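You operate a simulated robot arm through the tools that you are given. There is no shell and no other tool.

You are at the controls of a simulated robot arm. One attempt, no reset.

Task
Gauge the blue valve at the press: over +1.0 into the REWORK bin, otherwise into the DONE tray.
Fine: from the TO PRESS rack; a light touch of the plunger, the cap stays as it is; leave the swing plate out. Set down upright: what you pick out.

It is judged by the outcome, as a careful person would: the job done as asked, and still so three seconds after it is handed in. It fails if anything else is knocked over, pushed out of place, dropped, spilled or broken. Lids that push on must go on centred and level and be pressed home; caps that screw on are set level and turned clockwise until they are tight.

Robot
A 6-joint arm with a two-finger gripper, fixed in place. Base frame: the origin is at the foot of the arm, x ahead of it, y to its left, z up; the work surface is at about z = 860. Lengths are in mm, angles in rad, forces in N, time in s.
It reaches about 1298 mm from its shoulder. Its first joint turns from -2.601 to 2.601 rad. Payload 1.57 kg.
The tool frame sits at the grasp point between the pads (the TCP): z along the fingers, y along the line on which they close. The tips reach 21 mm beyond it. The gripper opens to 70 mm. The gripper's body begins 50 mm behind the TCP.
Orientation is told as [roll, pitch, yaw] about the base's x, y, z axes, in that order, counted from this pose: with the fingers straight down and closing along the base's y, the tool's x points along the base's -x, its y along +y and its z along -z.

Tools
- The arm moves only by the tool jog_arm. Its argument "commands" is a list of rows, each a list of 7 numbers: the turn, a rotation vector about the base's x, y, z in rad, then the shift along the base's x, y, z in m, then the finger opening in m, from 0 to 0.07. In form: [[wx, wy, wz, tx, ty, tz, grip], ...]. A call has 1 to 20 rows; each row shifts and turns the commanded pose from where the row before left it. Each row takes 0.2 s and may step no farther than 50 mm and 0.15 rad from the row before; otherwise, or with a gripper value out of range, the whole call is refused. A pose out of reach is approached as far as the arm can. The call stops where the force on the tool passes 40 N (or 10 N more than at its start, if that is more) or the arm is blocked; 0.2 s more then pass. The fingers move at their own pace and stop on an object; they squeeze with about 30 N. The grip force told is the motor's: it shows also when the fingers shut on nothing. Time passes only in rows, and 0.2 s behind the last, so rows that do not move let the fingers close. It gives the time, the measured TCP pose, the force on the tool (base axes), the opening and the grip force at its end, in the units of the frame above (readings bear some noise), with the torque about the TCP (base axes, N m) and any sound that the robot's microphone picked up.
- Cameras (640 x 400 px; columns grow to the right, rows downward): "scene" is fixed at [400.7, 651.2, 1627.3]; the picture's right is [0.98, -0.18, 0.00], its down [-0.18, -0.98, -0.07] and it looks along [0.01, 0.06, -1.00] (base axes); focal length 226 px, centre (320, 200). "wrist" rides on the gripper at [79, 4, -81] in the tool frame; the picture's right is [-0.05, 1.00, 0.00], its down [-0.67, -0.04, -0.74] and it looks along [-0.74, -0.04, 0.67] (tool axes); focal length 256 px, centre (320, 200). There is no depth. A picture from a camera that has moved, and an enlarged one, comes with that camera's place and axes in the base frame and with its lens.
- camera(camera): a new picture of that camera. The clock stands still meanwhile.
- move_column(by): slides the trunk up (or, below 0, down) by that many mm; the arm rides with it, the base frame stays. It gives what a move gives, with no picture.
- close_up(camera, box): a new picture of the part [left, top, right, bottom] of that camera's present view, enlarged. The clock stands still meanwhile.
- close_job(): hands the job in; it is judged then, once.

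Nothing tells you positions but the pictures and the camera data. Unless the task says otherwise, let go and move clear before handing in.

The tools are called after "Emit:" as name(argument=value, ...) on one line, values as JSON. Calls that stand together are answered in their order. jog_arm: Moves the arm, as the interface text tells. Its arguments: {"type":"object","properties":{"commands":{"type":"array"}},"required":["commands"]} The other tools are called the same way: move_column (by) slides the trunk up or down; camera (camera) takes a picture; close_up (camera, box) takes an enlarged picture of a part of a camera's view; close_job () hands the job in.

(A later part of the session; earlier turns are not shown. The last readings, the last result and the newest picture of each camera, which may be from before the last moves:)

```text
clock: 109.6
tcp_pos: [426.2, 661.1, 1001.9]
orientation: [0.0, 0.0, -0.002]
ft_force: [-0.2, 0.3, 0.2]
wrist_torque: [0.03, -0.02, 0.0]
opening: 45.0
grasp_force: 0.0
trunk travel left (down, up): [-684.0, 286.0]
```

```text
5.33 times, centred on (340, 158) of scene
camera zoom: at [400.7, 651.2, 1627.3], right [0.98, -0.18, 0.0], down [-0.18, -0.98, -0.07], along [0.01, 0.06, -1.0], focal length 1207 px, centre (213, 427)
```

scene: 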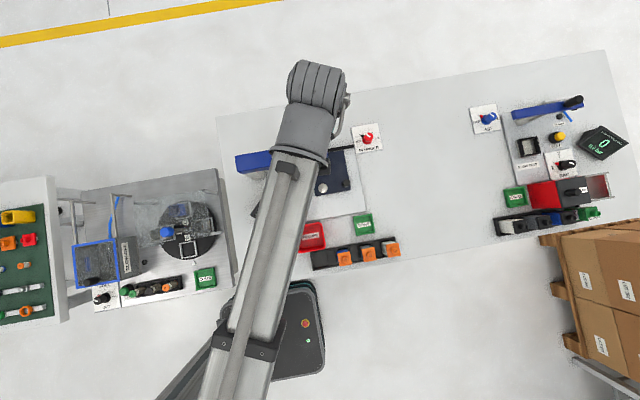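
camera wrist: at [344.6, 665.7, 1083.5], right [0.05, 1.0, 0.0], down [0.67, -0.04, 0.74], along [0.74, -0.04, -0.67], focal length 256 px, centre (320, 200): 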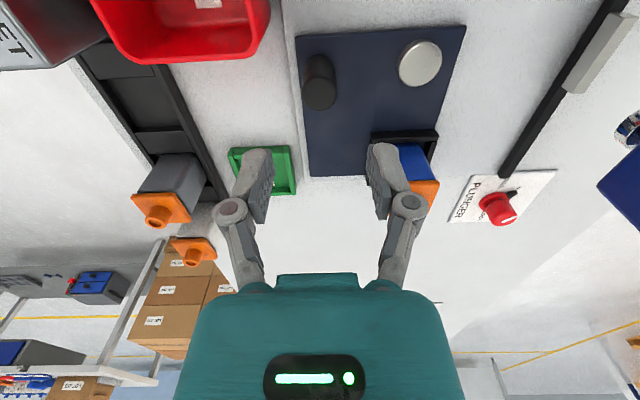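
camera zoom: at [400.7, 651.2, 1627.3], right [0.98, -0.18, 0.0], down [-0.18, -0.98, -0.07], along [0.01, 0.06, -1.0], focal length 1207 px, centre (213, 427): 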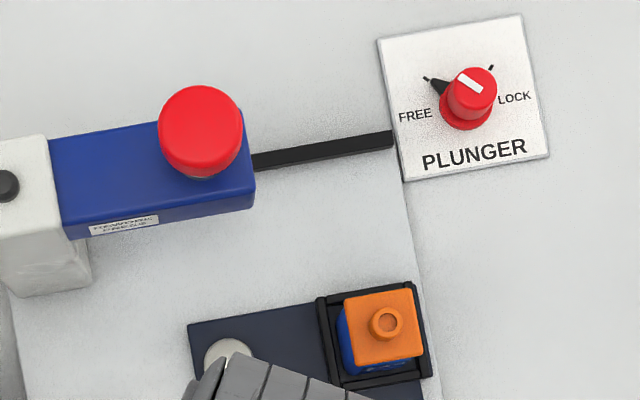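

Blue valve sits well in the nest. I'll descend to the knob and grip it.

Emit:
jog_arm(commands=[[0, 0, 0, 0.0002, -0.0005, 0, 0.045], [0, 0, 0, 0, 0, 0, 0.045]])

Emit:
move_column(by=-100)

Emit:
jog_arm(commands=[[0, 0, 0, 0, 0, 0, 0.035], [0, 0, 0, 0, 0, 0, 0.028], [0, 0, 0, 0, 0, 0, 0.02], [0, 0, 0, 0, 0, 0, 0.015], [0, 0, 0, 0, 0, 0, 0.015]])

Emit:
camera(camera="wrist")

```text
clock: 110.2
tcp_pos: [425.1, 659.3, 1002.7]
orientation: [0.001, 0.0, 0.001]
ft_force: [-0.8, 0.2, 0.0]
wrist_torque: [0.03, -0.04, 0.0]
opening: 45.0
grasp_force: 0.1
trunk travel left (down, up): [-684.0, 286.0]
```

```text
clock: 111.5
tcp_pos: [425.3, 660.5, 902.6]
orientation: [-0.001, 0.0, 0.0]
ft_force: [0.1, -0.6, 0.3]
wrist_torque: [0.0, -0.01, 0.0]
opening: 45.0
grasp_force: 0.0
trunk travel left (down, up): [-584.0, 386.0]
```

```text
clock: 112.7
tcp_pos: [425.3, 659.0, 902.9]
orientation: [0.0, 0.0, 0.001]
ft_force: [0.1, -0.7, 0.4]
wrist_torque: [-0.03, -0.01, -0.02]
opening: 23.7
grasp_force: 31.9
trunk travel left (down, up): [-584.0, 386.0]
```

```text
taken
camera wrist: at [344.9, 665.0, 983.5], right [0.05, 1.0, 0.0], down [0.67, -0.04, 0.74], along [0.74, -0.04, -0.67], focal length 256 px, centre (320, 200)
```

wrist: 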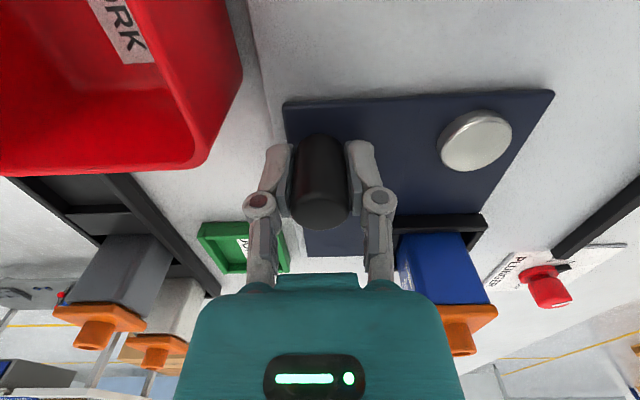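

Emit:
jog_arm(commands=[[0, 0, 0.06545, 0.004885, 0.00016, 0, 0.015], [0, 0, 0.06545, 0.004865, 0.00048, 0, 0.015], [0, 0, 0.06545, 0.004823, 0.000796, 0, 0.015], [0, 0, 0.06545, 0.004761, 0.00111, 0, 0.015], [0, 0, 0.06545, 0.004678, 0.001419, 0, 0.015], [0, 0, 0.06545, 0.004574, 0.001722, 0, 0.015], [0, 0, 0.06545, 0.004454, 0.002018, 0, 0.015], [0, 0, 0.06545, 0.004311, 0.002304, 0, 0.015], [0, 0, 0.06545, 0.004151, 0.002582, 0, 0.015], [0, 0, 0.06545, 0.003973, 0.002847, 0, 0.015], [0, 0, 0.06545, 0.003779, 0.003101, 0, 0.015], [0, 0, 0.06545, 0.003568, 0.003341, 0, 0.015]])

Emit:
close_up(camera="scene", box=[280, 120, 400, 195])

```text
clock: 115.3
tcp_pos: [478.5, 682.0, 904.2]
orientation: [0.001, -0.001, 0.787]
ft_force: [-1.0, 1.6, 1.5]
wrist_torque: [0.24, -0.16, 0.0]
opening: 23.8
grasp_force: 32.2
trunk travel left (down, up): [-584.0, 386.0]
```

```text
5.33 times, centred on (340, 158) of scene
camera zoom: at [400.7, 651.2, 1627.3], right [0.98, -0.18, 0.0], down [-0.18, -0.98, -0.07], along [0.01, 0.06, -1.0], focal length 1207 px, centre (213, 427)
```

zoom: 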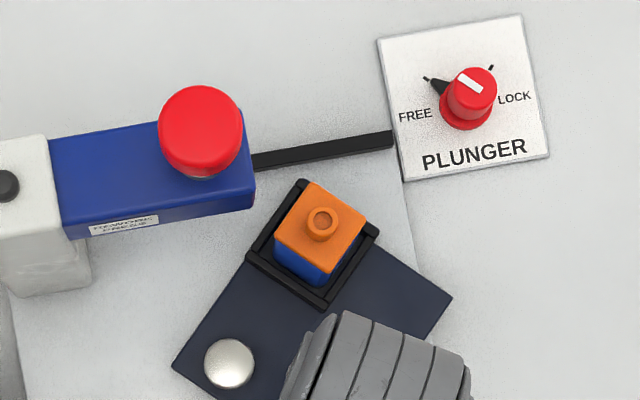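

Forces are minimal; the valve rides upright. I'll continue towards the stop.

Emit:
jog_arm(commands=[[0, 0, 0.06545, 0.003341, 0.003568, 0, 0.015], [0, 0, 0.06545, 0.003101, 0.003779, 0, 0.015], [0, 0, 0.06545, 0.002847, 0.003973, 0, 0.015], [0, 0, 0.06545, 0.002582, 0.004151, 0, 0.015], [0, 0, 0.06545, 0.002304, 0.004311, 0, 0.015], [0, 0, 0.06545, 0.002018, 0.004454, 0, 0.015], [0, 0, 0.06545, 0.001722, 0.004574, 0, 0.015], [0, 0, 0.06545, 0.001419, 0.004678, 0, 0.015], [0, 0, 0.06545, 0.00111, 0.004761, 0, 0.015], [0, 0, 0.06545, 0.000796, 0.004823, 0, 0.015]])

Emit:
jog_arm(commands=[[0, 0, 0.06545, 0.00048, 0.004865, 0, 0.015], [0, 0, 0.06545, 0.00016, 0.004885, 0, 0.015], [0, 0, 0, 0, 0, 0, 0.015]])

Emit:
camera(camera="wrist")

Emit:
close_up(camera="scene", box=[280, 120, 400, 195])

```text
clock: 117.5
tcp_pos: [500.0, 724.5, 902.8]
orientation: [0.001, 0.001, 1.442]
ft_force: [-3.6, 2.6, 0.0]
wrist_torque: [0.06, 0.03, -0.14]
opening: 23.5
grasp_force: 32.1
trunk travel left (down, up): [-584.0, 386.0]
```

```text
clock: 118.3
tcp_pos: [500.4, 735.0, 902.0]
orientation: [-0.001, 0.001, 1.573]
ft_force: [-6.1, 0.7, -0.9]
wrist_torque: [0.2, 0.13, -0.03]
opening: 23.6
grasp_force: 31.9
trunk travel left (down, up): [-584.0, 386.0]
```

```text
taken
camera wrist: at [494.7, 656.5, 983.5], right [-1.0, 0.05, 0.0], down [0.03, 0.67, 0.74], along [0.04, 0.74, -0.67], focal length 256 px, centre (320, 200)
```

wrist: 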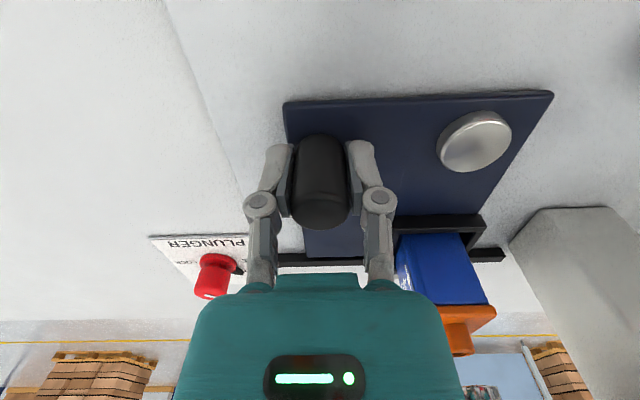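

```text
5.33 times, centred on (340, 158) of scene
camera zoom: at [400.7, 651.2, 1627.3], right [0.98, -0.18, 0.0], down [-0.18, -0.98, -0.07], along [0.01, 0.06, -1.0], focal length 1207 px, centre (213, 427)
```

zoom: 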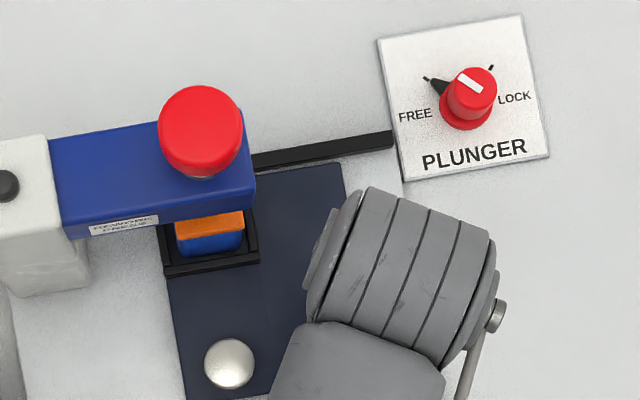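

Nearly at the stop; previously contact was about 1.4 mm further. I'll push on gently until the stop is felt.

Emit:
jog_arm(commands=[[0, 0, 0.012, 0, 0.0009, 0, 0.015], [0, 0, 0.008, 0, 0.0007, 0, 0.015], [0, 0, 0, 0, 0, 0, 0.015]])

Emit:
jog_arm(commands=[[0, 0, 0, 0, 0.0006, 0, 0.015], [0, 0, 0, 0, 0, 0, 0.015]])

Emit:
close_up(camera="wrist", box=[340, 160, 520, 300])

```text
clock: 119.1
tcp_pos: [500.2, 735.2, 902.9]
orientation: [0.0, 0.002, 1.591]
ft_force: [-8.3, -7.6, -8.7]
wrist_torque: [0.28, 0.18, -0.01]
opening: 23.8
grasp_force: 31.6
trunk travel left (down, up): [-584.0, 386.0]
```

```text
clock: 119.7
tcp_pos: [500.0, 734.7, 903.3]
orientation: [0.0, 0.003, 1.591]
ft_force: [-10.7, -16.7, -15.8]
wrist_torque: [0.14, 0.19, 0.14]
opening: 23.7
grasp_force: 31.9
trunk travel left (down, up): [-584.0, 386.0]
```

```text
2.86 times, centred on (430, 230) of wrist
camera zoom: at [496.3, 657.3, 983.7], right [-1.0, 0.03, 0.0], down [0.02, 0.67, 0.74], along [0.02, 0.74, -0.67], focal length 731 px, centre (6, 114)
```

zoom: 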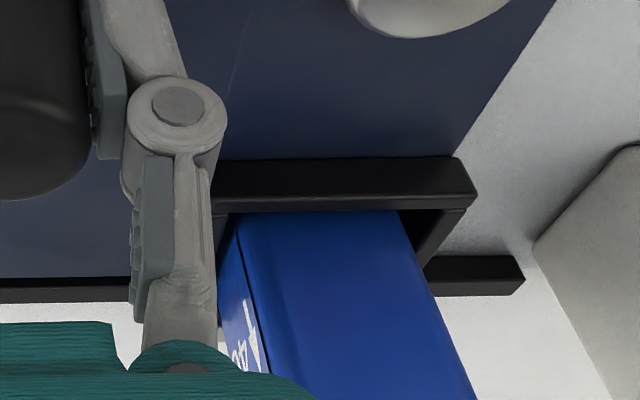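

Stop reached. I'll ease the preload, release and rise, then go to the plunger.

Emit:
jog_arm(commands=[[0, 0, 0, -0.0006, -0.001, 0, 0.015], [0, 0, 0, 0, 0, 0, 0.03], [0, 0, 0, 0, 0, 0, 0.045], [0, 0, 0, 0, 0, 0, 0.05]])

Emit:
move_column(by=225)

Emit:
camera(camera="wrist")

Emit:
close_up(camera="scene", box=[280, 120, 400, 195])

```text
clock: 120.7
tcp_pos: [500.9, 735.7, 902.9]
orientation: [-0.001, 0.0, 1.592]
ft_force: [-1.0, -0.9, 0.1]
wrist_torque: [-0.02, -0.01, -0.01]
opening: 50.1
grasp_force: 0.1
trunk travel left (down, up): [-584.0, 386.0]
```

```text
clock: 123.1
tcp_pos: [500.5, 735.9, 1128.2]
orientation: [0.001, 0.0, 1.593]
ft_force: [0.7, -0.8, 0.4]
wrist_torque: [0.01, 0.02, -0.01]
opening: 49.9
grasp_force: 0.1
trunk travel left (down, up): [-809.0, 161.0]
```

```text
taken
camera wrist: at [496.1, 657.3, 1208.3], right [-1.0, 0.03, 0.0], down [0.02, 0.67, 0.74], along [0.02, 0.74, -0.67], focal length 256 px, centre (320, 200)
```

wrist: 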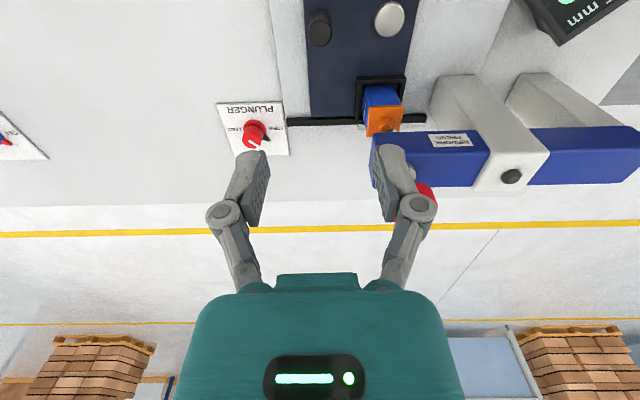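

```text
5.33 times, centred on (340, 158) of scene
camera zoom: at [400.7, 651.2, 1627.3], right [0.98, -0.18, 0.0], down [-0.18, -0.98, -0.07], along [0.01, 0.06, -1.0], focal length 1207 px, centre (213, 427)
```

zoom: 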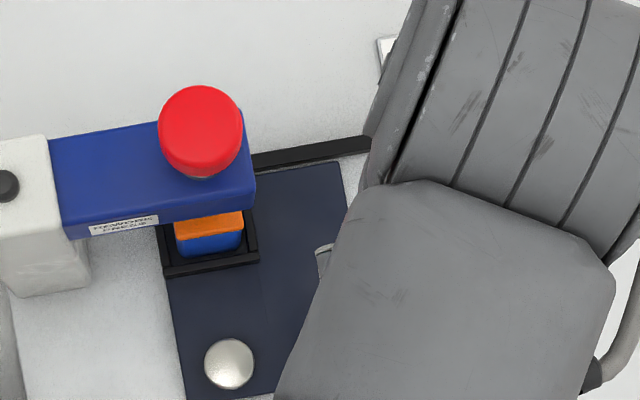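

Valve is under the plunger at the stop. I'll move above the red cap with the wrist turned to see the display, fingers closed.

Emit:
jog_arm(commands=[[0, 0, 0.1311, -0.005975, 0.0074, 0, 0.03], [0, 0, 0.1311, -0.005975, 0.0074, 0, 0.01], [0, 0, 0.1311, -0.005975, 0.0074, 0, 0.0], [0, 0, 0.1311, -0.005975, 0.0074, 0, 0.0], [0, 0, 0.1311, -0.005975, 0.0074, 0, 0.0], [0, 0, 0.1311, -0.005975, 0.0074, 0, 0.0], [0, 0, 0.1311, -0.005975, 0.0074, 0, 0.0], [0, 0, 0.1311, -0.005975, 0.0074, 0, 0.0], [0, 0, 0.1311, -0.005975, 0.0074, 0, 0.0], [0, 0, 0.1311, -0.005975, 0.0074, 0, 0.0], [0, 0, 0.1311, -0.005975, 0.0074, 0, 0.0], [0, 0, 0.1311, -0.005975, 0.0074, 0, 0.0], [0, 0, 0, 0, 0, 0, 0.0]])

Emit:
close_up(camera="wrist", box=[240, 40, 460, 210])

```text
clock: 125.9
tcp_pos: [427.7, 824.7, 1127.6]
orientation: [0.001, 0.0, -3.118]
ft_force: [-0.7, 0.7, 0.6]
wrist_torque: [0.0, 0.04, -0.03]
opening: 0.0
grasp_force: 29.1
trunk travel left (down, up): [-809.0, 161.0]
```

```text
2.35 times, centred on (350, 125) of wrist
camera zoom: at [505.9, 823.6, 1208.4], right [-0.03, -1.0, 0.0], down [-0.67, 0.02, 0.74], along [-0.74, 0.02, -0.67], focal length 602 px, centre (249, 376)
```

zoom: 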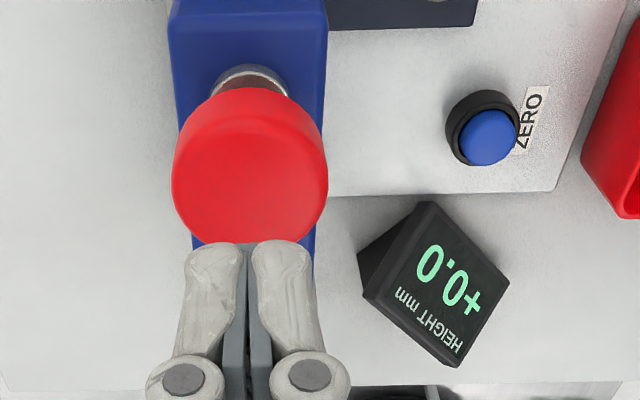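

I'll lower to the cap, then step down finely, starting well before the +0.0 height.

Emit:
move_column(by=-32)

Emit:
move_column(by=-4)

Emit:
move_column(by=-2)

Emit:
close_up(camera="wrist", box=[240, 40, 460, 210])

```text
clock: 126.6
tcp_pos: [428.1, 823.6, 1095.9]
orientation: [0.0, 0.0, -3.118]
ft_force: [0.2, -0.9, 0.1]
wrist_torque: [0.01, 0.0, 0.01]
opening: 0.0
grasp_force: 28.6
trunk travel left (down, up): [-777.0, 193.0]
```

```text
clock: 127.2
tcp_pos: [429.2, 824.3, 1093.3]
orientation: [0.0, 0.0, -3.119]
ft_force: [0.5, 0.0, 0.6]
wrist_torque: [-0.01, 0.03, -0.01]
opening: 6.5
grasp_force: 28.5
trunk travel left (down, up): [-773.0, 197.0]
```

```text
clock: 127.7
tcp_pos: [428.5, 825.2, 1091.5]
orientation: [0.0, 0.0, -3.118]
ft_force: [0.3, -0.4, 2.2]
wrist_torque: [0.0, 0.03, -0.02]
opening: 6.0
grasp_force: 28.5
trunk travel left (down, up): [-771.0, 199.0]
```

```text
2.35 times, centred on (350, 125) of wrist
camera zoom: at [506.1, 823.2, 1170.5], right [-0.03, -1.0, 0.0], down [-0.67, 0.02, 0.74], along [-0.74, 0.02, -0.67], focal length 602 px, centre (249, 376)
```

zoom: 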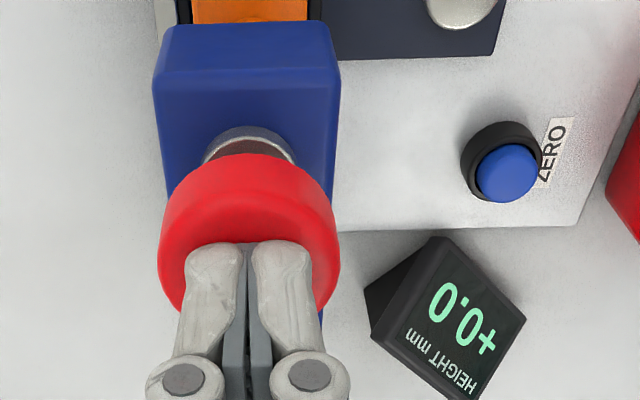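

Emit:
move_column(by=-1)

Emit:
move_column(by=-1)

Emit:
close_up(camera="wrist", box=[240, 40, 460, 210])

```text
clock: 128.2
tcp_pos: [428.1, 823.6, 1089.0]
orientation: [0.0, 0.002, -3.12]
ft_force: [0.5, -1.8, 1.6]
wrist_torque: [-0.01, -0.06, 0.05]
opening: 6.1
grasp_force: 28.1
trunk travel left (down, up): [-770.0, 200.0]
```

```text
clock: 128.7
tcp_pos: [429.4, 824.7, 1087.3]
orientation: [0.0, -0.001, -3.119]
ft_force: [0.6, 0.2, 1.5]
wrist_torque: [0.04, 0.01, -0.03]
opening: 6.0
grasp_force: 28.6
trunk travel left (down, up): [-769.0, 201.0]
```

```text
2.35 times, centred on (350, 125) of wrist
camera zoom: at [506.1, 823.2, 1168.5], right [-0.03, -1.0, 0.0], down [-0.67, 0.02, 0.74], along [-0.74, 0.02, -0.67], focal length 602 px, centre (249, 376)
```

zoom: 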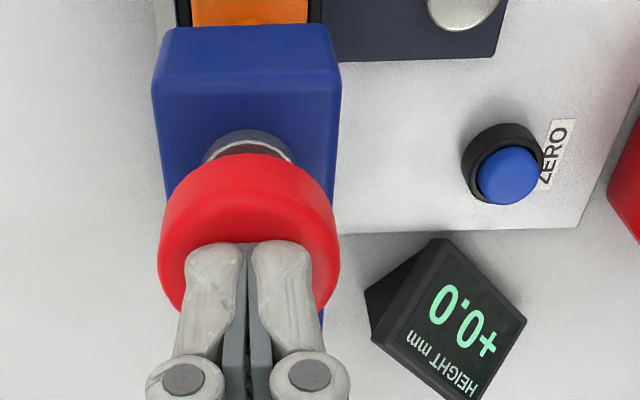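

Emit:
move_column(by=-1)

Emit:
move_column(by=-1)

Emit:
close_up(camera="wrist", box=[240, 40, 460, 210])

```text
clock: 129.2
tcp_pos: [427.2, 824.5, 1087.1]
orientation: [0.001, -0.002, -3.12]
ft_force: [-0.5, 0.6, 1.4]
wrist_torque: [0.05, 0.01, 0.04]
opening: 6.1
grasp_force: 28.8
trunk travel left (down, up): [-768.0, 202.0]
```

```text
clock: 129.7
tcp_pos: [428.8, 825.9, 1086.5]
orientation: [0.001, 0.0, -3.121]
ft_force: [0.2, 0.2, 1.0]
wrist_torque: [-0.02, 0.0, 0.07]
opening: 6.2
grasp_force: 28.8
trunk travel left (down, up): [-767.0, 203.0]
```

```text
2.35 times, centred on (350, 125) of wrist
camera zoom: at [506.1, 823.2, 1166.5], right [-0.03, -1.0, 0.0], down [-0.67, 0.02, 0.74], along [-0.74, 0.02, -0.67], focal length 602 px, centre (249, 376)
```

zoom: 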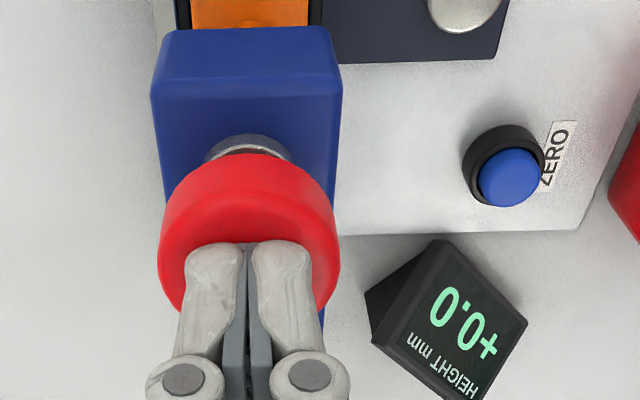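

Emit:
move_column(by=-0.6)

Emit:
close_up(camera="wrist", box=[355, 130, 435, 215])

Emit:
move_column(by=-0.6)

Emit:
close_up(camera="wrist", box=[355, 130, 435, 215])

```text
clock: 130.2
tcp_pos: [428.3, 824.4, 1085.3]
orientation: [0.0, 0.0, -3.12]
ft_force: [-0.1, -0.6, 2.0]
wrist_torque: [0.0, 0.0, 0.0]
opening: 5.9
grasp_force: 28.3
trunk travel left (down, up): [-767.0, 203.0]
```

```text
4.71 times, centred on (395, 172) of wrist
camera zoom: at [506.1, 823.2, 1165.9], right [-0.03, -1.0, 0.0], down [-0.67, 0.02, 0.74], along [-0.74, 0.02, -0.67], focal length 1205 px, centre (-33, 329)
```

zoom: 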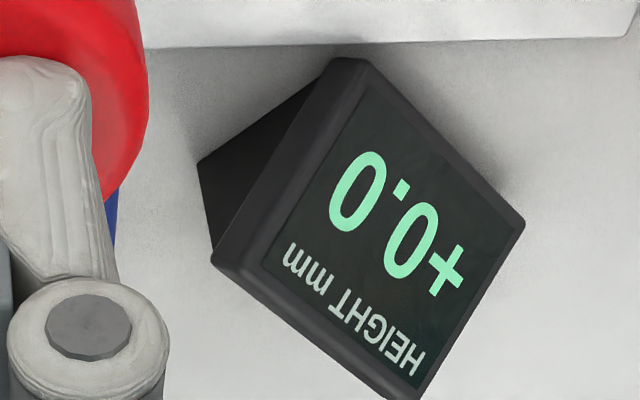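

```text
clock: 130.7
tcp_pos: [428.3, 824.1, 1084.5]
orientation: [0.001, 0.0, -3.119]
ft_force: [-0.2, 0.3, 2.1]
wrist_torque: [0.01, 0.03, -0.01]
opening: 6.1
grasp_force: 29.3
trunk travel left (down, up): [-766.0, 204.0]
```

```text
4.71 times, centred on (395, 172) of wrist
camera zoom: at [506.1, 823.2, 1165.3], right [-0.03, -1.0, 0.0], down [-0.67, 0.02, 0.74], along [-0.74, 0.02, -0.67], focal length 1205 px, centre (-33, 329)
```

zoom: 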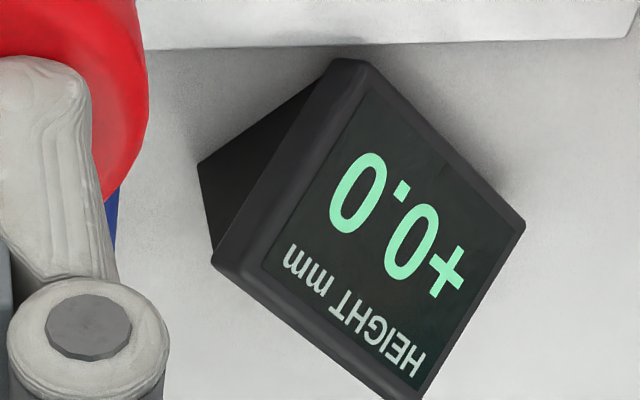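

Emit:
move_column(by=-0.5)

Emit:
close_up(camera="wrist", box=[355, 130, 435, 215])

Emit:
move_column(by=-0.5)

Emit:
close_up(camera="wrist", box=[355, 130, 435, 215])

```text
clock: 131.2
tcp_pos: [427.8, 825.1, 1083.4]
orientation: [0.002, 0.0, -3.12]
ft_force: [0.4, 0.5, 0.9]
wrist_torque: [0.01, 0.01, 0.0]
opening: 6.2
grasp_force: 28.8
trunk travel left (down, up): [-766.0, 204.0]
```

```text
4.71 times, centred on (395, 172) of wrist
camera zoom: at [506.1, 823.1, 1164.8], right [-0.03, -1.0, 0.0], down [-0.67, 0.02, 0.74], along [-0.74, 0.02, -0.67], focal length 1205 px, centre (-33, 329)
```

zoom: 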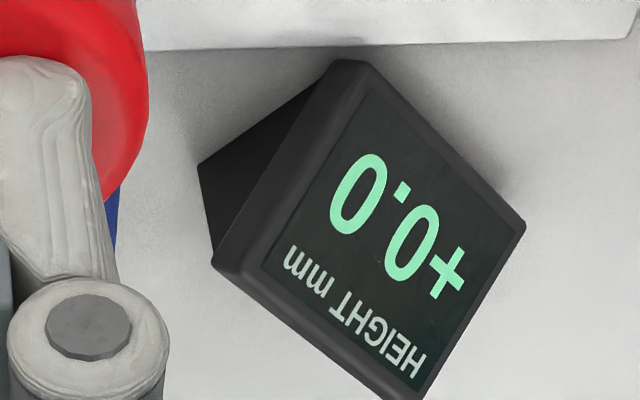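

```text
clock: 131.7
tcp_pos: [428.5, 824.2, 1084.5]
orientation: [-0.001, 0.0, -3.118]
ft_force: [0.2, -0.5, 1.7]
wrist_torque: [0.0, 0.0, -0.01]
opening: 6.2
grasp_force: 28.8
trunk travel left (down, up): [-765.0, 205.0]
```

```text
4.71 times, centred on (395, 172) of wrist
camera zoom: at [506.1, 823.1, 1164.3], right [-0.03, -1.0, 0.0], down [-0.67, 0.02, 0.74], along [-0.74, 0.02, -0.67], focal length 1205 px, centre (-33, 329)
```

zoom: 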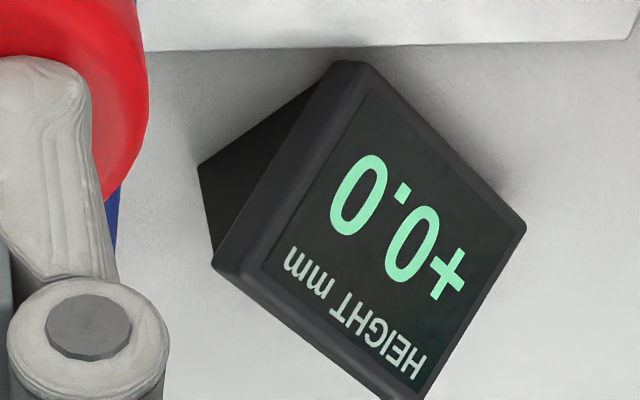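

Emit:
move_column(by=-0.5)

Emit:
close_up(camera="wrist", box=[355, 130, 435, 215])

Emit:
move_column(by=-0.5)

Emit:
close_up(camera="wrist", box=[355, 130, 435, 215])

```text
clock: 132.2
tcp_pos: [428.7, 823.9, 1083.2]
orientation: [-0.001, 0.0, -3.119]
ft_force: [0.1, 0.2, 1.5]
wrist_torque: [-0.01, 0.02, 0.01]
opening: 6.0
grasp_force: 28.7
trunk travel left (down, up): [-765.0, 205.0]
```

```text
4.71 times, centred on (395, 172) of wrist
camera zoom: at [506.1, 823.1, 1163.8], right [-0.03, -1.0, 0.0], down [-0.67, 0.02, 0.74], along [-0.74, 0.02, -0.67], focal length 1205 px, centre (-33, 329)
```

zoom: 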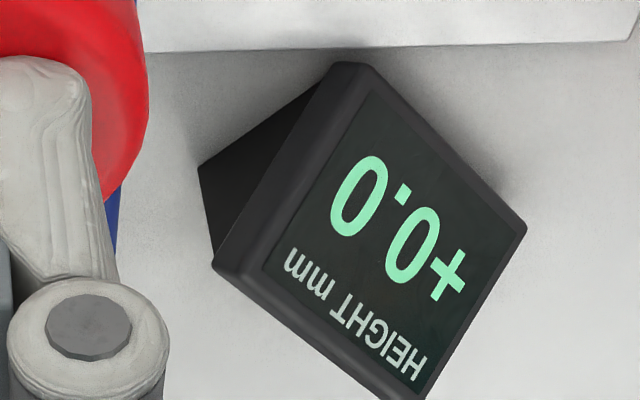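

```text
clock: 132.7
tcp_pos: [427.9, 824.6, 1082.7]
orientation: [0.0, -0.002, -3.118]
ft_force: [-0.5, -0.4, 1.7]
wrist_torque: [-0.01, -0.02, -0.02]
opening: 6.2
grasp_force: 28.6
trunk travel left (down, up): [-764.0, 206.0]
```

```text
4.71 times, centred on (395, 172) of wrist
camera zoom: at [506.1, 823.1, 1163.3], right [-0.03, -1.0, 0.0], down [-0.67, 0.02, 0.74], along [-0.74, 0.02, -0.67], focal length 1205 px, centre (-33, 329)
```

zoom: 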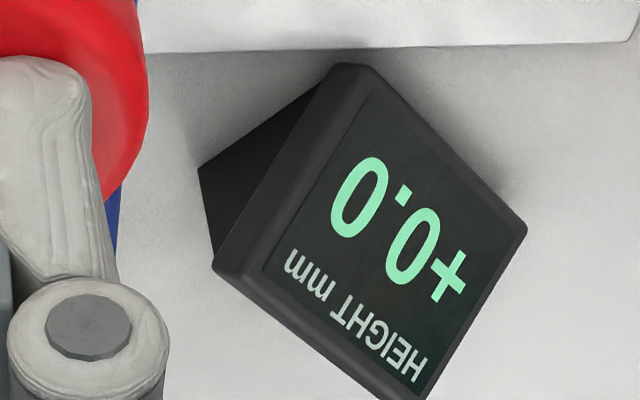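

Emit:
move_column(by=-0.4)

Emit:
close_up(camera="wrist", box=[355, 130, 435, 215])

Emit:
move_column(by=-0.4)

Emit:
close_up(camera="wrist", box=[355, 130, 435, 215])

```text
clock: 133.2
tcp_pos: [427.6, 824.8, 1082.4]
orientation: [0.0, 0.0, -3.118]
ft_force: [0.2, 0.5, 2.2]
wrist_torque: [0.0, 0.03, -0.02]
opening: 6.0
grasp_force: 28.5
trunk travel left (down, up): [-764.0, 206.0]
```

```text
4.71 times, centred on (395, 172) of wrist
camera zoom: at [506.1, 823.1, 1162.9], right [-0.03, -1.0, 0.0], down [-0.67, 0.02, 0.74], along [-0.74, 0.02, -0.67], focal length 1205 px, centre (-33, 329)
```

zoom: 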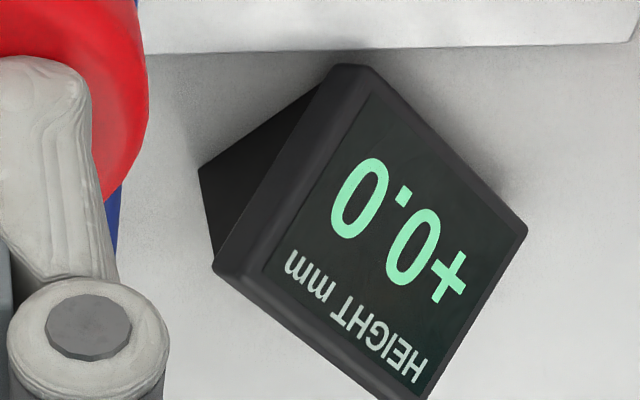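

```text
clock: 133.7
tcp_pos: [428.6, 824.8, 1081.8]
orientation: [0.0, 0.0, -3.117]
ft_force: [0.3, 1.1, 2.0]
wrist_torque: [0.01, -0.02, -0.03]
opening: 6.1
grasp_force: 29.0
trunk travel left (down, up): [-763.0, 207.0]
```

```text
4.71 times, centred on (395, 172) of wrist
camera zoom: at [506.1, 823.1, 1162.5], right [-0.03, -1.0, 0.0], down [-0.67, 0.02, 0.74], along [-0.74, 0.02, -0.67], focal length 1205 px, centre (-33, 329)
```

zoom: 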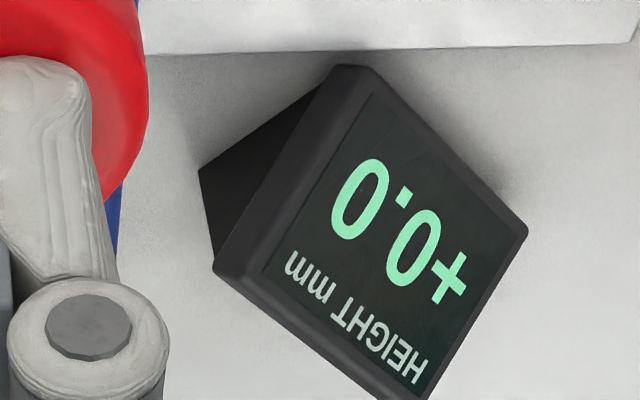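

Emit:
move_column(by=-0.4)

Emit:
close_up(camera="wrist", box=[355, 130, 435, 215])

Emit:
move_column(by=-0.4)

Emit:
close_up(camera="wrist", box=[355, 130, 435, 215])

```text
clock: 134.2
tcp_pos: [429.5, 824.6, 1081.8]
orientation: [-0.001, -0.001, -3.119]
ft_force: [-0.2, 0.4, 2.2]
wrist_torque: [0.0, -0.01, -0.01]
opening: 6.3
grasp_force: 28.4
trunk travel left (down, up): [-763.0, 207.0]
```

```text
4.71 times, centred on (395, 172) of wrist
camera zoom: at [506.1, 823.1, 1162.1], right [-0.03, -1.0, 0.0], down [-0.67, 0.02, 0.74], along [-0.74, 0.02, -0.67], focal length 1205 px, centre (-33, 329)
```

zoom: 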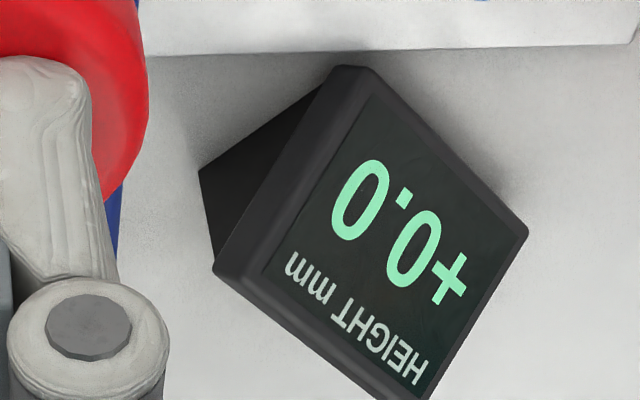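

```text
clock: 134.7
tcp_pos: [427.7, 826.5, 1081.6]
orientation: [-0.001, 0.0, -3.119]
ft_force: [1.4, 0.8, 1.9]
wrist_torque: [-0.03, -0.01, -0.01]
opening: 6.2
grasp_force: 28.6
trunk travel left (down, up): [-763.0, 207.0]
```

```text
4.71 times, centred on (395, 172) of wrist
camera zoom: at [506.1, 823.1, 1161.7], right [-0.03, -1.0, 0.0], down [-0.67, 0.02, 0.74], along [-0.74, 0.02, -0.67], focal length 1205 px, centre (-33, 329)
```

zoom: 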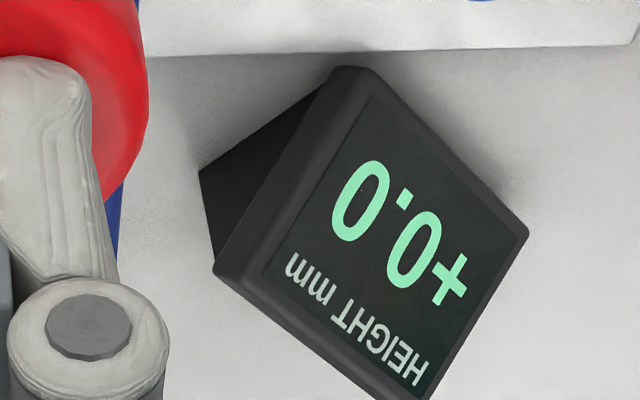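

Emit:
move_column(by=-0.4)

Emit:
close_up(camera="wrist", box=[355, 130, 435, 215])

Emit:
move_column(by=-0.4)

Emit:
close_up(camera="wrist", box=[355, 130, 435, 215])

```text
clock: 135.2
tcp_pos: [428.2, 824.6, 1080.0]
orientation: [0.001, 0.0, -3.119]
ft_force: [-0.2, 1.1, 2.0]
wrist_torque: [-0.03, -0.02, -0.05]
opening: 5.9
grasp_force: 28.8
trunk travel left (down, up): [-762.0, 208.0]
```

```text
4.71 times, centred on (395, 172) of wrist
camera zoom: at [506.1, 823.1, 1161.4], right [-0.03, -1.0, 0.0], down [-0.67, 0.02, 0.74], along [-0.74, 0.02, -0.67], focal length 1205 px, centre (-33, 329)
```

zoom: 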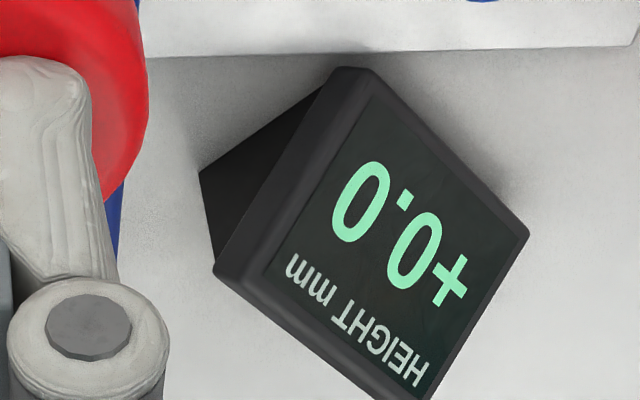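

```text
clock: 135.7
tcp_pos: [427.5, 823.6, 1081.0]
orientation: [0.001, 0.001, -3.12]
ft_force: [1.7, 1.8, 7.2]
wrist_torque: [0.05, 0.0, 0.01]
opening: 6.0
grasp_force: 28.5
trunk travel left (down, up): [-762.0, 208.0]
```

```text
4.71 times, centred on (395, 172) of wrist
camera zoom: at [506.0, 823.0, 1161.3], right [-0.03, -1.0, 0.0], down [-0.67, 0.02, 0.74], along [-0.74, 0.02, -0.67], focal length 1205 px, centre (-33, 329)
```

zoom: 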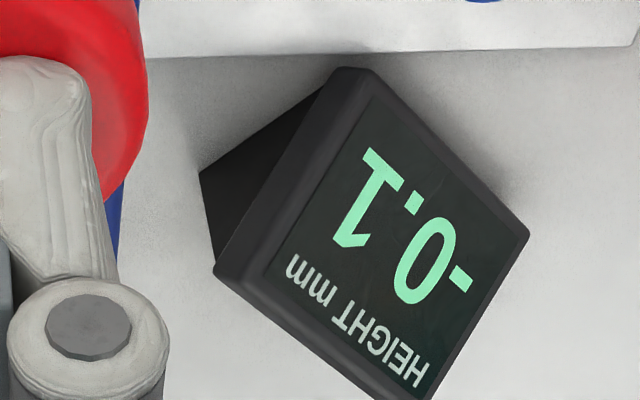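

The display now reads -0.1 with the blue valve touched at about 7 N. I'll lift off at once and read the held value closely.

Emit:
move_column(by=12)

Emit:
close_up(camera="wrist", box=[365, 135, 430, 205])

Emit:
move_column(by=36)

Emit:
camera(camera="wrist")

```text
clock: 136.3
tcp_pos: [428.2, 824.6, 1091.9]
orientation: [-0.002, 0.0, -3.119]
ft_force: [-0.3, -0.2, 0.5]
wrist_torque: [0.0, -0.03, 0.01]
opening: 6.1
grasp_force: 28.6
trunk travel left (down, up): [-774.0, 196.0]
```

```text
5.71 times, centred on (398, 170) of wrist
camera zoom: at [506.0, 823.1, 1172.9], right [-0.03, -1.0, 0.0], down [-0.67, 0.02, 0.74], along [-0.74, 0.02, -0.67], focal length 1463 px, centre (-123, 371)
```

zoom: 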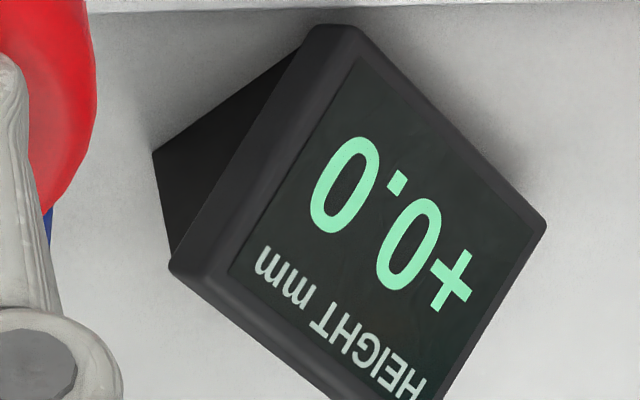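

```text
clock: 137.1
tcp_pos: [428.8, 825.4, 1128.3]
orientation: [-0.001, 0.001, -3.118]
ft_force: [0.3, 0.8, 0.0]
wrist_torque: [0.0, -0.02, -0.01]
opening: 0.1
grasp_force: 28.5
trunk travel left (down, up): [-810.0, 160.0]
```

```text
taken
camera wrist: at [506.2, 823.4, 1208.7], right [-0.03, -1.0, 0.0], down [-0.67, 0.02, 0.74], along [-0.74, 0.02, -0.67], focal length 256 px, centre (320, 200)
```

wrist: 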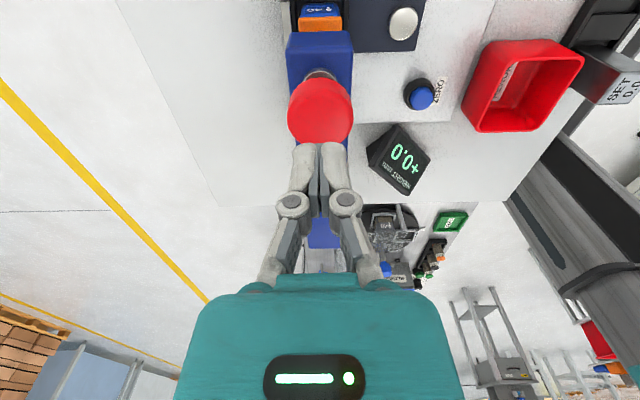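

On lift-off it held +0.0 (it showed -0.1 while touching at 7 N), so the blue valve is well below +1.0 and goes to the DONE tray. Now I'll go back to the knob and swing the plate out.

Emit:
jog_arm(commands=[[0, 0, -0.012, 0.017775, -0.02245, 0, 0.01], [0, 0, -0.012, 0.017775, -0.02245, 0, 0.03], [0, 0, 0, 0.017775, -0.02245, 0, 0.045], [0, 0, 0, 0.017775, -0.02245, 0, 0.045], [0, 0, 0, 0, 0, 0, 0.045]])

Emit:
move_column(by=-186)

Emit:
close_up(camera="wrist", box=[200, 60, 440, 260])

```text
clock: 138.3
tcp_pos: [498.8, 734.6, 1128.8]
orientation: [-0.001, 0.001, 3.14]
ft_force: [-0.1, -0.9, -0.8]
wrist_torque: [0.02, -0.04, 0.0]
opening: 45.0
grasp_force: 0.0
trunk travel left (down, up): [-810.0, 160.0]
```

```text
clock: 140.4
tcp_pos: [497.9, 734.4, 941.5]
orientation: [0.0, 0.0, 3.141]
ft_force: [0.8, -0.2, 0.9]
wrist_torque: [0.01, 0.0, 0.01]
opening: 45.1
grasp_force: 0.1
trunk travel left (down, up): [-624.0, 346.0]
```

```text
2.00 times, centred on (320, 160) of wrist
camera zoom: at [576.8, 731.4, 1022.9], right [-0.05, -1.0, 0.0], down [-0.67, 0.04, 0.74], along [-0.74, 0.04, -0.67], focal length 512 px, centre (320, 280)
```

zoom: 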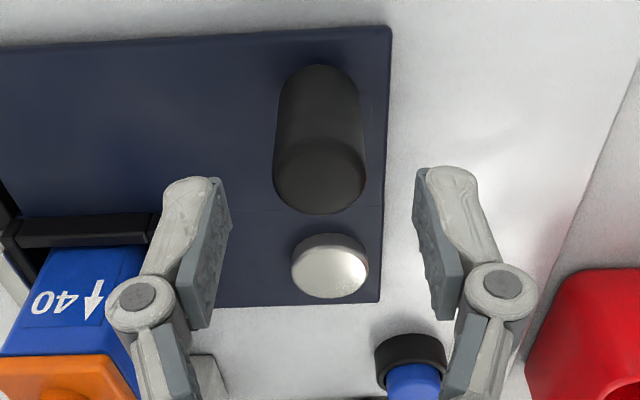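

Emit:
jog_arm(commands=[[0, 0, 0, 0.0003, 0.0003, 0, 0.045], [0, 0, 0, 0, 0, 0, 0.045]])

Emit:
move_column(by=-40)

Emit:
jog_arm(commands=[[0, 0, 0, 0, 0, 0, 0.035], [0, 0, 0, 0, 0, 0, 0.028], [0, 0, 0, 0, 0, 0, 0.02], [0, 0, 0, 0, 0, 0, 0.015], [0, 0, 0, 0, 0, 0, 0.015]])

Emit:
camera(camera="wrist")

```text
clock: 141.0
tcp_pos: [499.5, 735.4, 942.0]
orientation: [0.0, 0.001, 3.141]
ft_force: [-0.7, 0.4, 0.2]
wrist_torque: [0.0, -0.02, 0.0]
opening: 45.0
grasp_force: 0.0
trunk travel left (down, up): [-624.0, 346.0]
```

```text
clock: 141.8
tcp_pos: [499.4, 734.6, 902.6]
orientation: [0.001, 0.001, 3.14]
ft_force: [-0.6, 0.2, 0.1]
wrist_torque: [-0.02, 0.0, -0.01]
opening: 44.6
grasp_force: 0.1
trunk travel left (down, up): [-584.0, 386.0]
```

```text
clock: 143.0
tcp_pos: [499.4, 734.3, 902.0]
orientation: [0.001, -0.001, 3.14]
ft_force: [0.2, -2.2, -2.3]
wrist_torque: [-0.09, 0.03, 0.07]
opening: 23.3
grasp_force: 32.2
trunk travel left (down, up): [-584.0, 386.0]
```

```text
taken
camera wrist: at [577.3, 731.5, 982.9], right [-0.05, -1.0, 0.0], down [-0.67, 0.04, 0.74], along [-0.74, 0.04, -0.67], focal length 256 px, centre (320, 200)
```

wrist: 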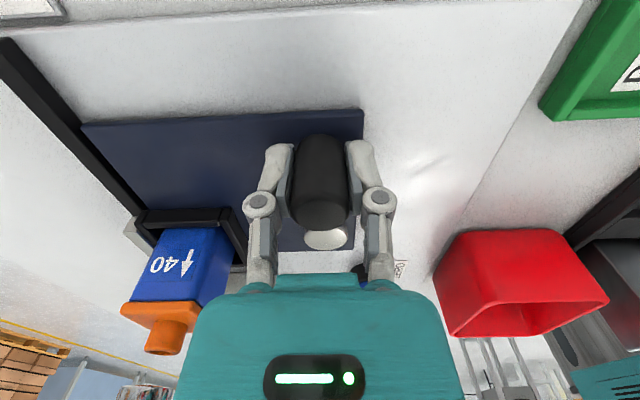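

Gripped. I'll swing the plate out along the same arc as before.

Emit:
jog_arm(commands=[[0, 0, -0.06545, -0.000159, -0.004872, 0, 0.015], [0, 0, -0.06545, -0.000478, -0.004852, 0, 0.015], [0, 0, -0.06545, -0.000794, -0.00481, 0, 0.015], [0, 0, -0.06545, -0.001107, -0.004748, 0, 0.015], [0, 0, -0.06545, -0.001415, -0.004665, 0, 0.015], [0, 0, -0.06545, -0.001717, -0.004562, 0, 0.015], [0, 0, -0.06545, -0.002012, -0.004442, 0, 0.015], [0, 0, -0.06545, -0.002298, -0.004299, 0, 0.015], [0, 0, -0.06545, -0.002575, -0.00414, 0, 0.015], [0, 0, -0.06545, -0.002839, -0.003962, 0, 0.015], [0, 0, -0.06545, -0.003093, -0.003769, 0, 0.015], [0, 0, -0.06545, -0.003333, -0.003558, 0, 0.015]])

Emit:
jog_arm(commands=[[0, 0, -0.06545, -0.003558, -0.003333, 0, 0.015], [0, 0, -0.06545, -0.003769, -0.003093, 0, 0.015], [0, 0, -0.06545, -0.003962, -0.002839, 0, 0.015], [0, 0, -0.06545, -0.00414, -0.002575, 0, 0.015], [0, 0, -0.06545, -0.004299, -0.002298, 0, 0.015], [0, 0, -0.06545, -0.004442, -0.002012, 0, 0.015], [0, 0, -0.06545, -0.004562, -0.001717, 0, 0.015], [0, 0, -0.06545, -0.004665, -0.001415, 0, 0.015], [0, 0, -0.06545, -0.004748, -0.001107, 0, 0.015], [0, 0, -0.06545, -0.00481, -0.000794, 0, 0.015], [0, 0, -0.06545, -0.004852, -0.000478, 0, 0.015], [0, 0, -0.06545, -0.004872, -0.000159, 0, 0.015]])

Emit:
camera(camera="wrist")

Emit:
close_up(camera="scene", box=[280, 120, 400, 195])

```text
clock: 145.6
tcp_pos: [477.6, 681.8, 901.7]
orientation: [0.001, -0.001, 2.353]
ft_force: [1.2, 1.0, 1.8]
wrist_torque: [0.16, 0.04, -0.12]
opening: 23.9
grasp_force: 32.0
trunk travel left (down, up): [-584.0, 386.0]
```

```text
clock: 148.2
tcp_pos: [424.8, 660.9, 902.1]
orientation: [0.0, -0.001, 1.57]
ft_force: [4.3, 2.9, 4.7]
wrist_torque: [-0.05, -0.1, 0.32]
opening: 23.7
grasp_force: 31.7
trunk travel left (down, up): [-584.0, 386.0]
```

```text
taken
camera wrist: at [419.3, 582.2, 982.8], right [-1.0, 0.05, 0.0], down [0.04, 0.67, 0.74], along [0.04, 0.74, -0.67], focal length 256 px, centre (320, 200)
```

wrist: 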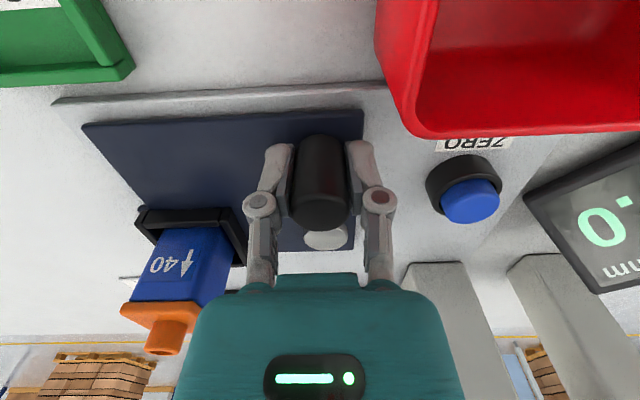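

```text
5.33 times, centred on (340, 158) of scene
camera zoom: at [400.7, 651.2, 1627.3], right [0.98, -0.18, 0.0], down [-0.18, -0.98, -0.07], along [0.01, 0.06, -1.0], focal length 1207 px, centre (213, 427)
```

zoom: 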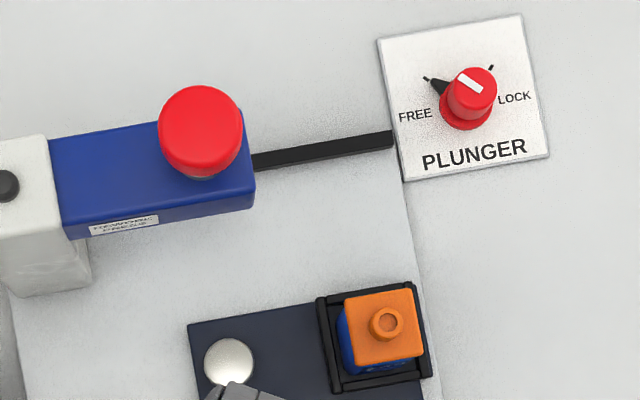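

Plate is out again at its original place, valve upright. I'll release the knob, rise, and go over the valve.

Emit:
jog_arm(commands=[[0, 0, 0, 0, 0, 0, 0.03], [0, 0, 0, 0, 0, 0, 0.045], [0, 0, 0, 0, 0, 0, 0.045]])

Emit:
move_column(by=106)

Emit:
jog_arm(commands=[[0, 0, 0, 0.03, 0.0246, 0, 0.06], [0, 0, 0, 0.03, 0.0246, 0, 0.07], [0, 0, 0, 0.0297, 0.0245, 0, 0.07], [0, 0, 0, 0, 0, 0, 0.07], [0, 0, 0, 0, 0, 0, 0.07]])

Emit:
move_column(by=-40)

Emit:
camera(camera="wrist")

Emit:
close_up(camera="wrist", box=[180, 40, 460, 240])

```text
clock: 149.0
tcp_pos: [424.8, 661.6, 902.1]
orientation: [-0.001, 0.001, 1.569]
ft_force: [-0.3, -0.4, 0.1]
wrist_torque: [-0.01, 0.0, -0.02]
opening: 45.1
grasp_force: 0.1
trunk travel left (down, up): [-584.0, 386.0]
```

```text
clock: 150.4
tcp_pos: [425.2, 660.6, 1008.5]
orientation: [0.0, -0.001, 1.569]
ft_force: [0.0, 1.4, 0.0]
wrist_torque: [0.03, -0.04, -0.02]
opening: 44.7
grasp_force: 0.1
trunk travel left (down, up): [-690.0, 280.0]
```

```text
clock: 151.6
tcp_pos: [514.6, 735.5, 1010.1]
orientation: [0.001, -0.001, 1.568]
ft_force: [-0.2, -0.3, -0.3]
wrist_torque: [0.02, 0.0, -0.01]
opening: 70.0
grasp_force: 0.1
trunk travel left (down, up): [-690.0, 280.0]
```

```text
clock: 152.4
tcp_pos: [514.3, 734.4, 967.9]
orientation: [0.0, -0.001, 1.568]
ft_force: [0.3, 0.6, 0.1]
wrist_torque: [0.0, 0.02, -0.01]
opening: 69.9
grasp_force: 0.1
trunk travel left (down, up): [-650.0, 320.0]
```

```text
taken
camera wrist: at [508.9, 656.1, 1048.9], right [-1.0, 0.05, 0.0], down [0.04, 0.67, 0.74], along [0.04, 0.74, -0.67], focal length 256 px, centre (320, 200)
```

wrist: 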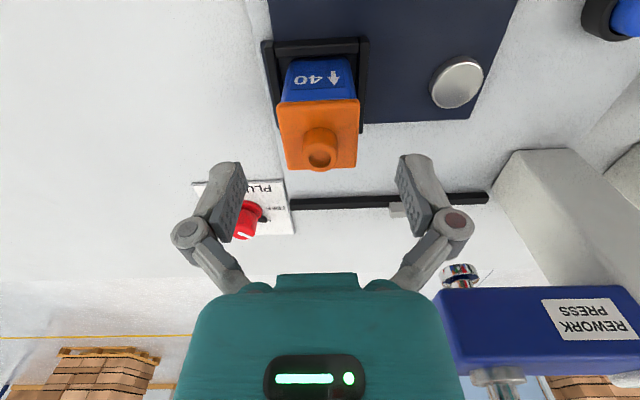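

```text
2.00 times, centred on (320, 140) of wrist
camera zoom: at [508.9, 656.1, 1048.9], right [-1.0, 0.05, 0.0], down [0.04, 0.67, 0.74], along [0.04, 0.74, -0.67], focal length 512 px, centre (320, 320)
```

zoom: 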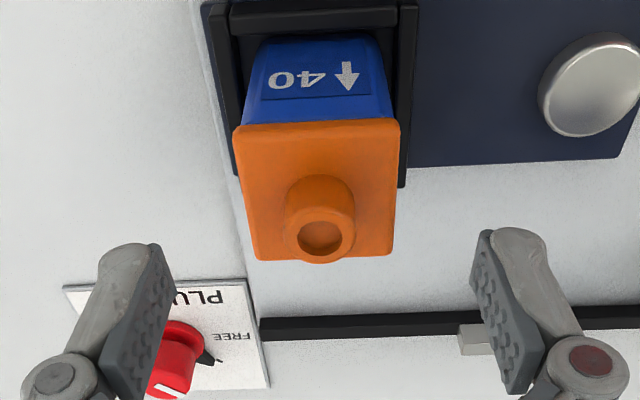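

Emit:
move_column(by=-42)

Emit:
close_up(camera="wrist", box=[180, 80, 460, 280])

```text
clock: 153.3
tcp_pos: [513.8, 734.8, 926.7]
orientation: [-0.001, 0.0, 1.569]
ft_force: [0.4, 0.2, -0.6]
wrist_torque: [-0.02, 0.03, -0.01]
opening: 70.0
grasp_force: 0.2
trunk travel left (down, up): [-608.0, 362.0]
```

```text
2.00 times, centred on (320, 180) of wrist
camera zoom: at [508.9, 656.1, 1006.9], right [-1.0, 0.05, 0.0], down [0.04, 0.67, 0.74], along [0.04, 0.74, -0.67], focal length 512 px, centre (320, 240)
```

zoom: 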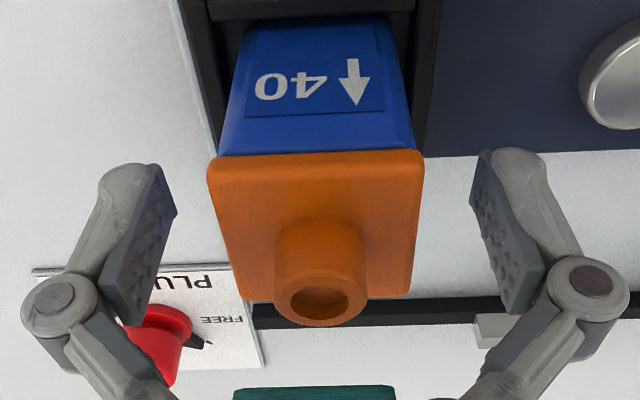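

Emit:
move_column(by=-15)

Emit:
jog_arm(commands=[[0, 0, 0, 0, 0, 0, 0.06], [0, 0, 0, 0, 0, 0, 0.05], [0, 0, 0, 0, 0, 0, 0.043], [0, 0, 0, 0, 0, 0, 0.037], [0, 0, 0, 0, 0, 0, 0.03], [0, 0, 0, 0, 0, 0, 0.03]])

Emit:
close_up(camera="wrist", box=[180, 80, 460, 280])

```text
clock: 153.9
tcp_pos: [514.9, 735.0, 910.6]
orientation: [0.0, 0.001, 1.569]
ft_force: [0.8, -1.1, -0.2]
wrist_torque: [-0.02, 0.03, 0.0]
opening: 70.0
grasp_force: 0.2
trunk travel left (down, up): [-593.0, 377.0]
```

```text
clock: 155.3
tcp_pos: [515.2, 735.0, 911.4]
orientation: [0.001, -0.001, 1.568]
ft_force: [0.1, 0.5, 1.4]
wrist_torque: [-0.03, -0.01, -0.01]
opening: 39.1
grasp_force: 29.8
trunk travel left (down, up): [-593.0, 377.0]
```

```text
2.00 times, centred on (320, 180) of wrist
camera zoom: at [509.0, 656.2, 991.9], right [-1.0, 0.05, 0.0], down [0.04, 0.67, 0.74], along [0.04, 0.74, -0.67], focal length 512 px, centre (320, 240)
```

zoom: 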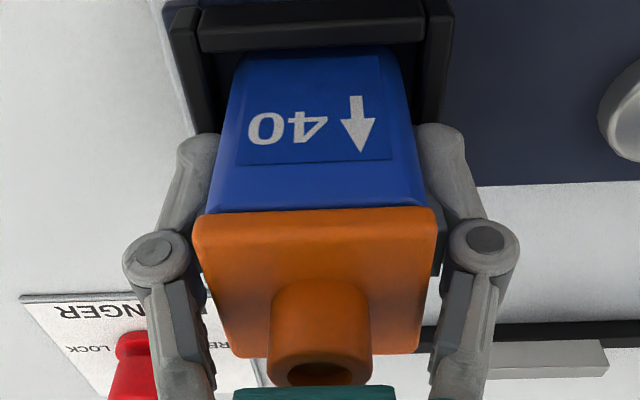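

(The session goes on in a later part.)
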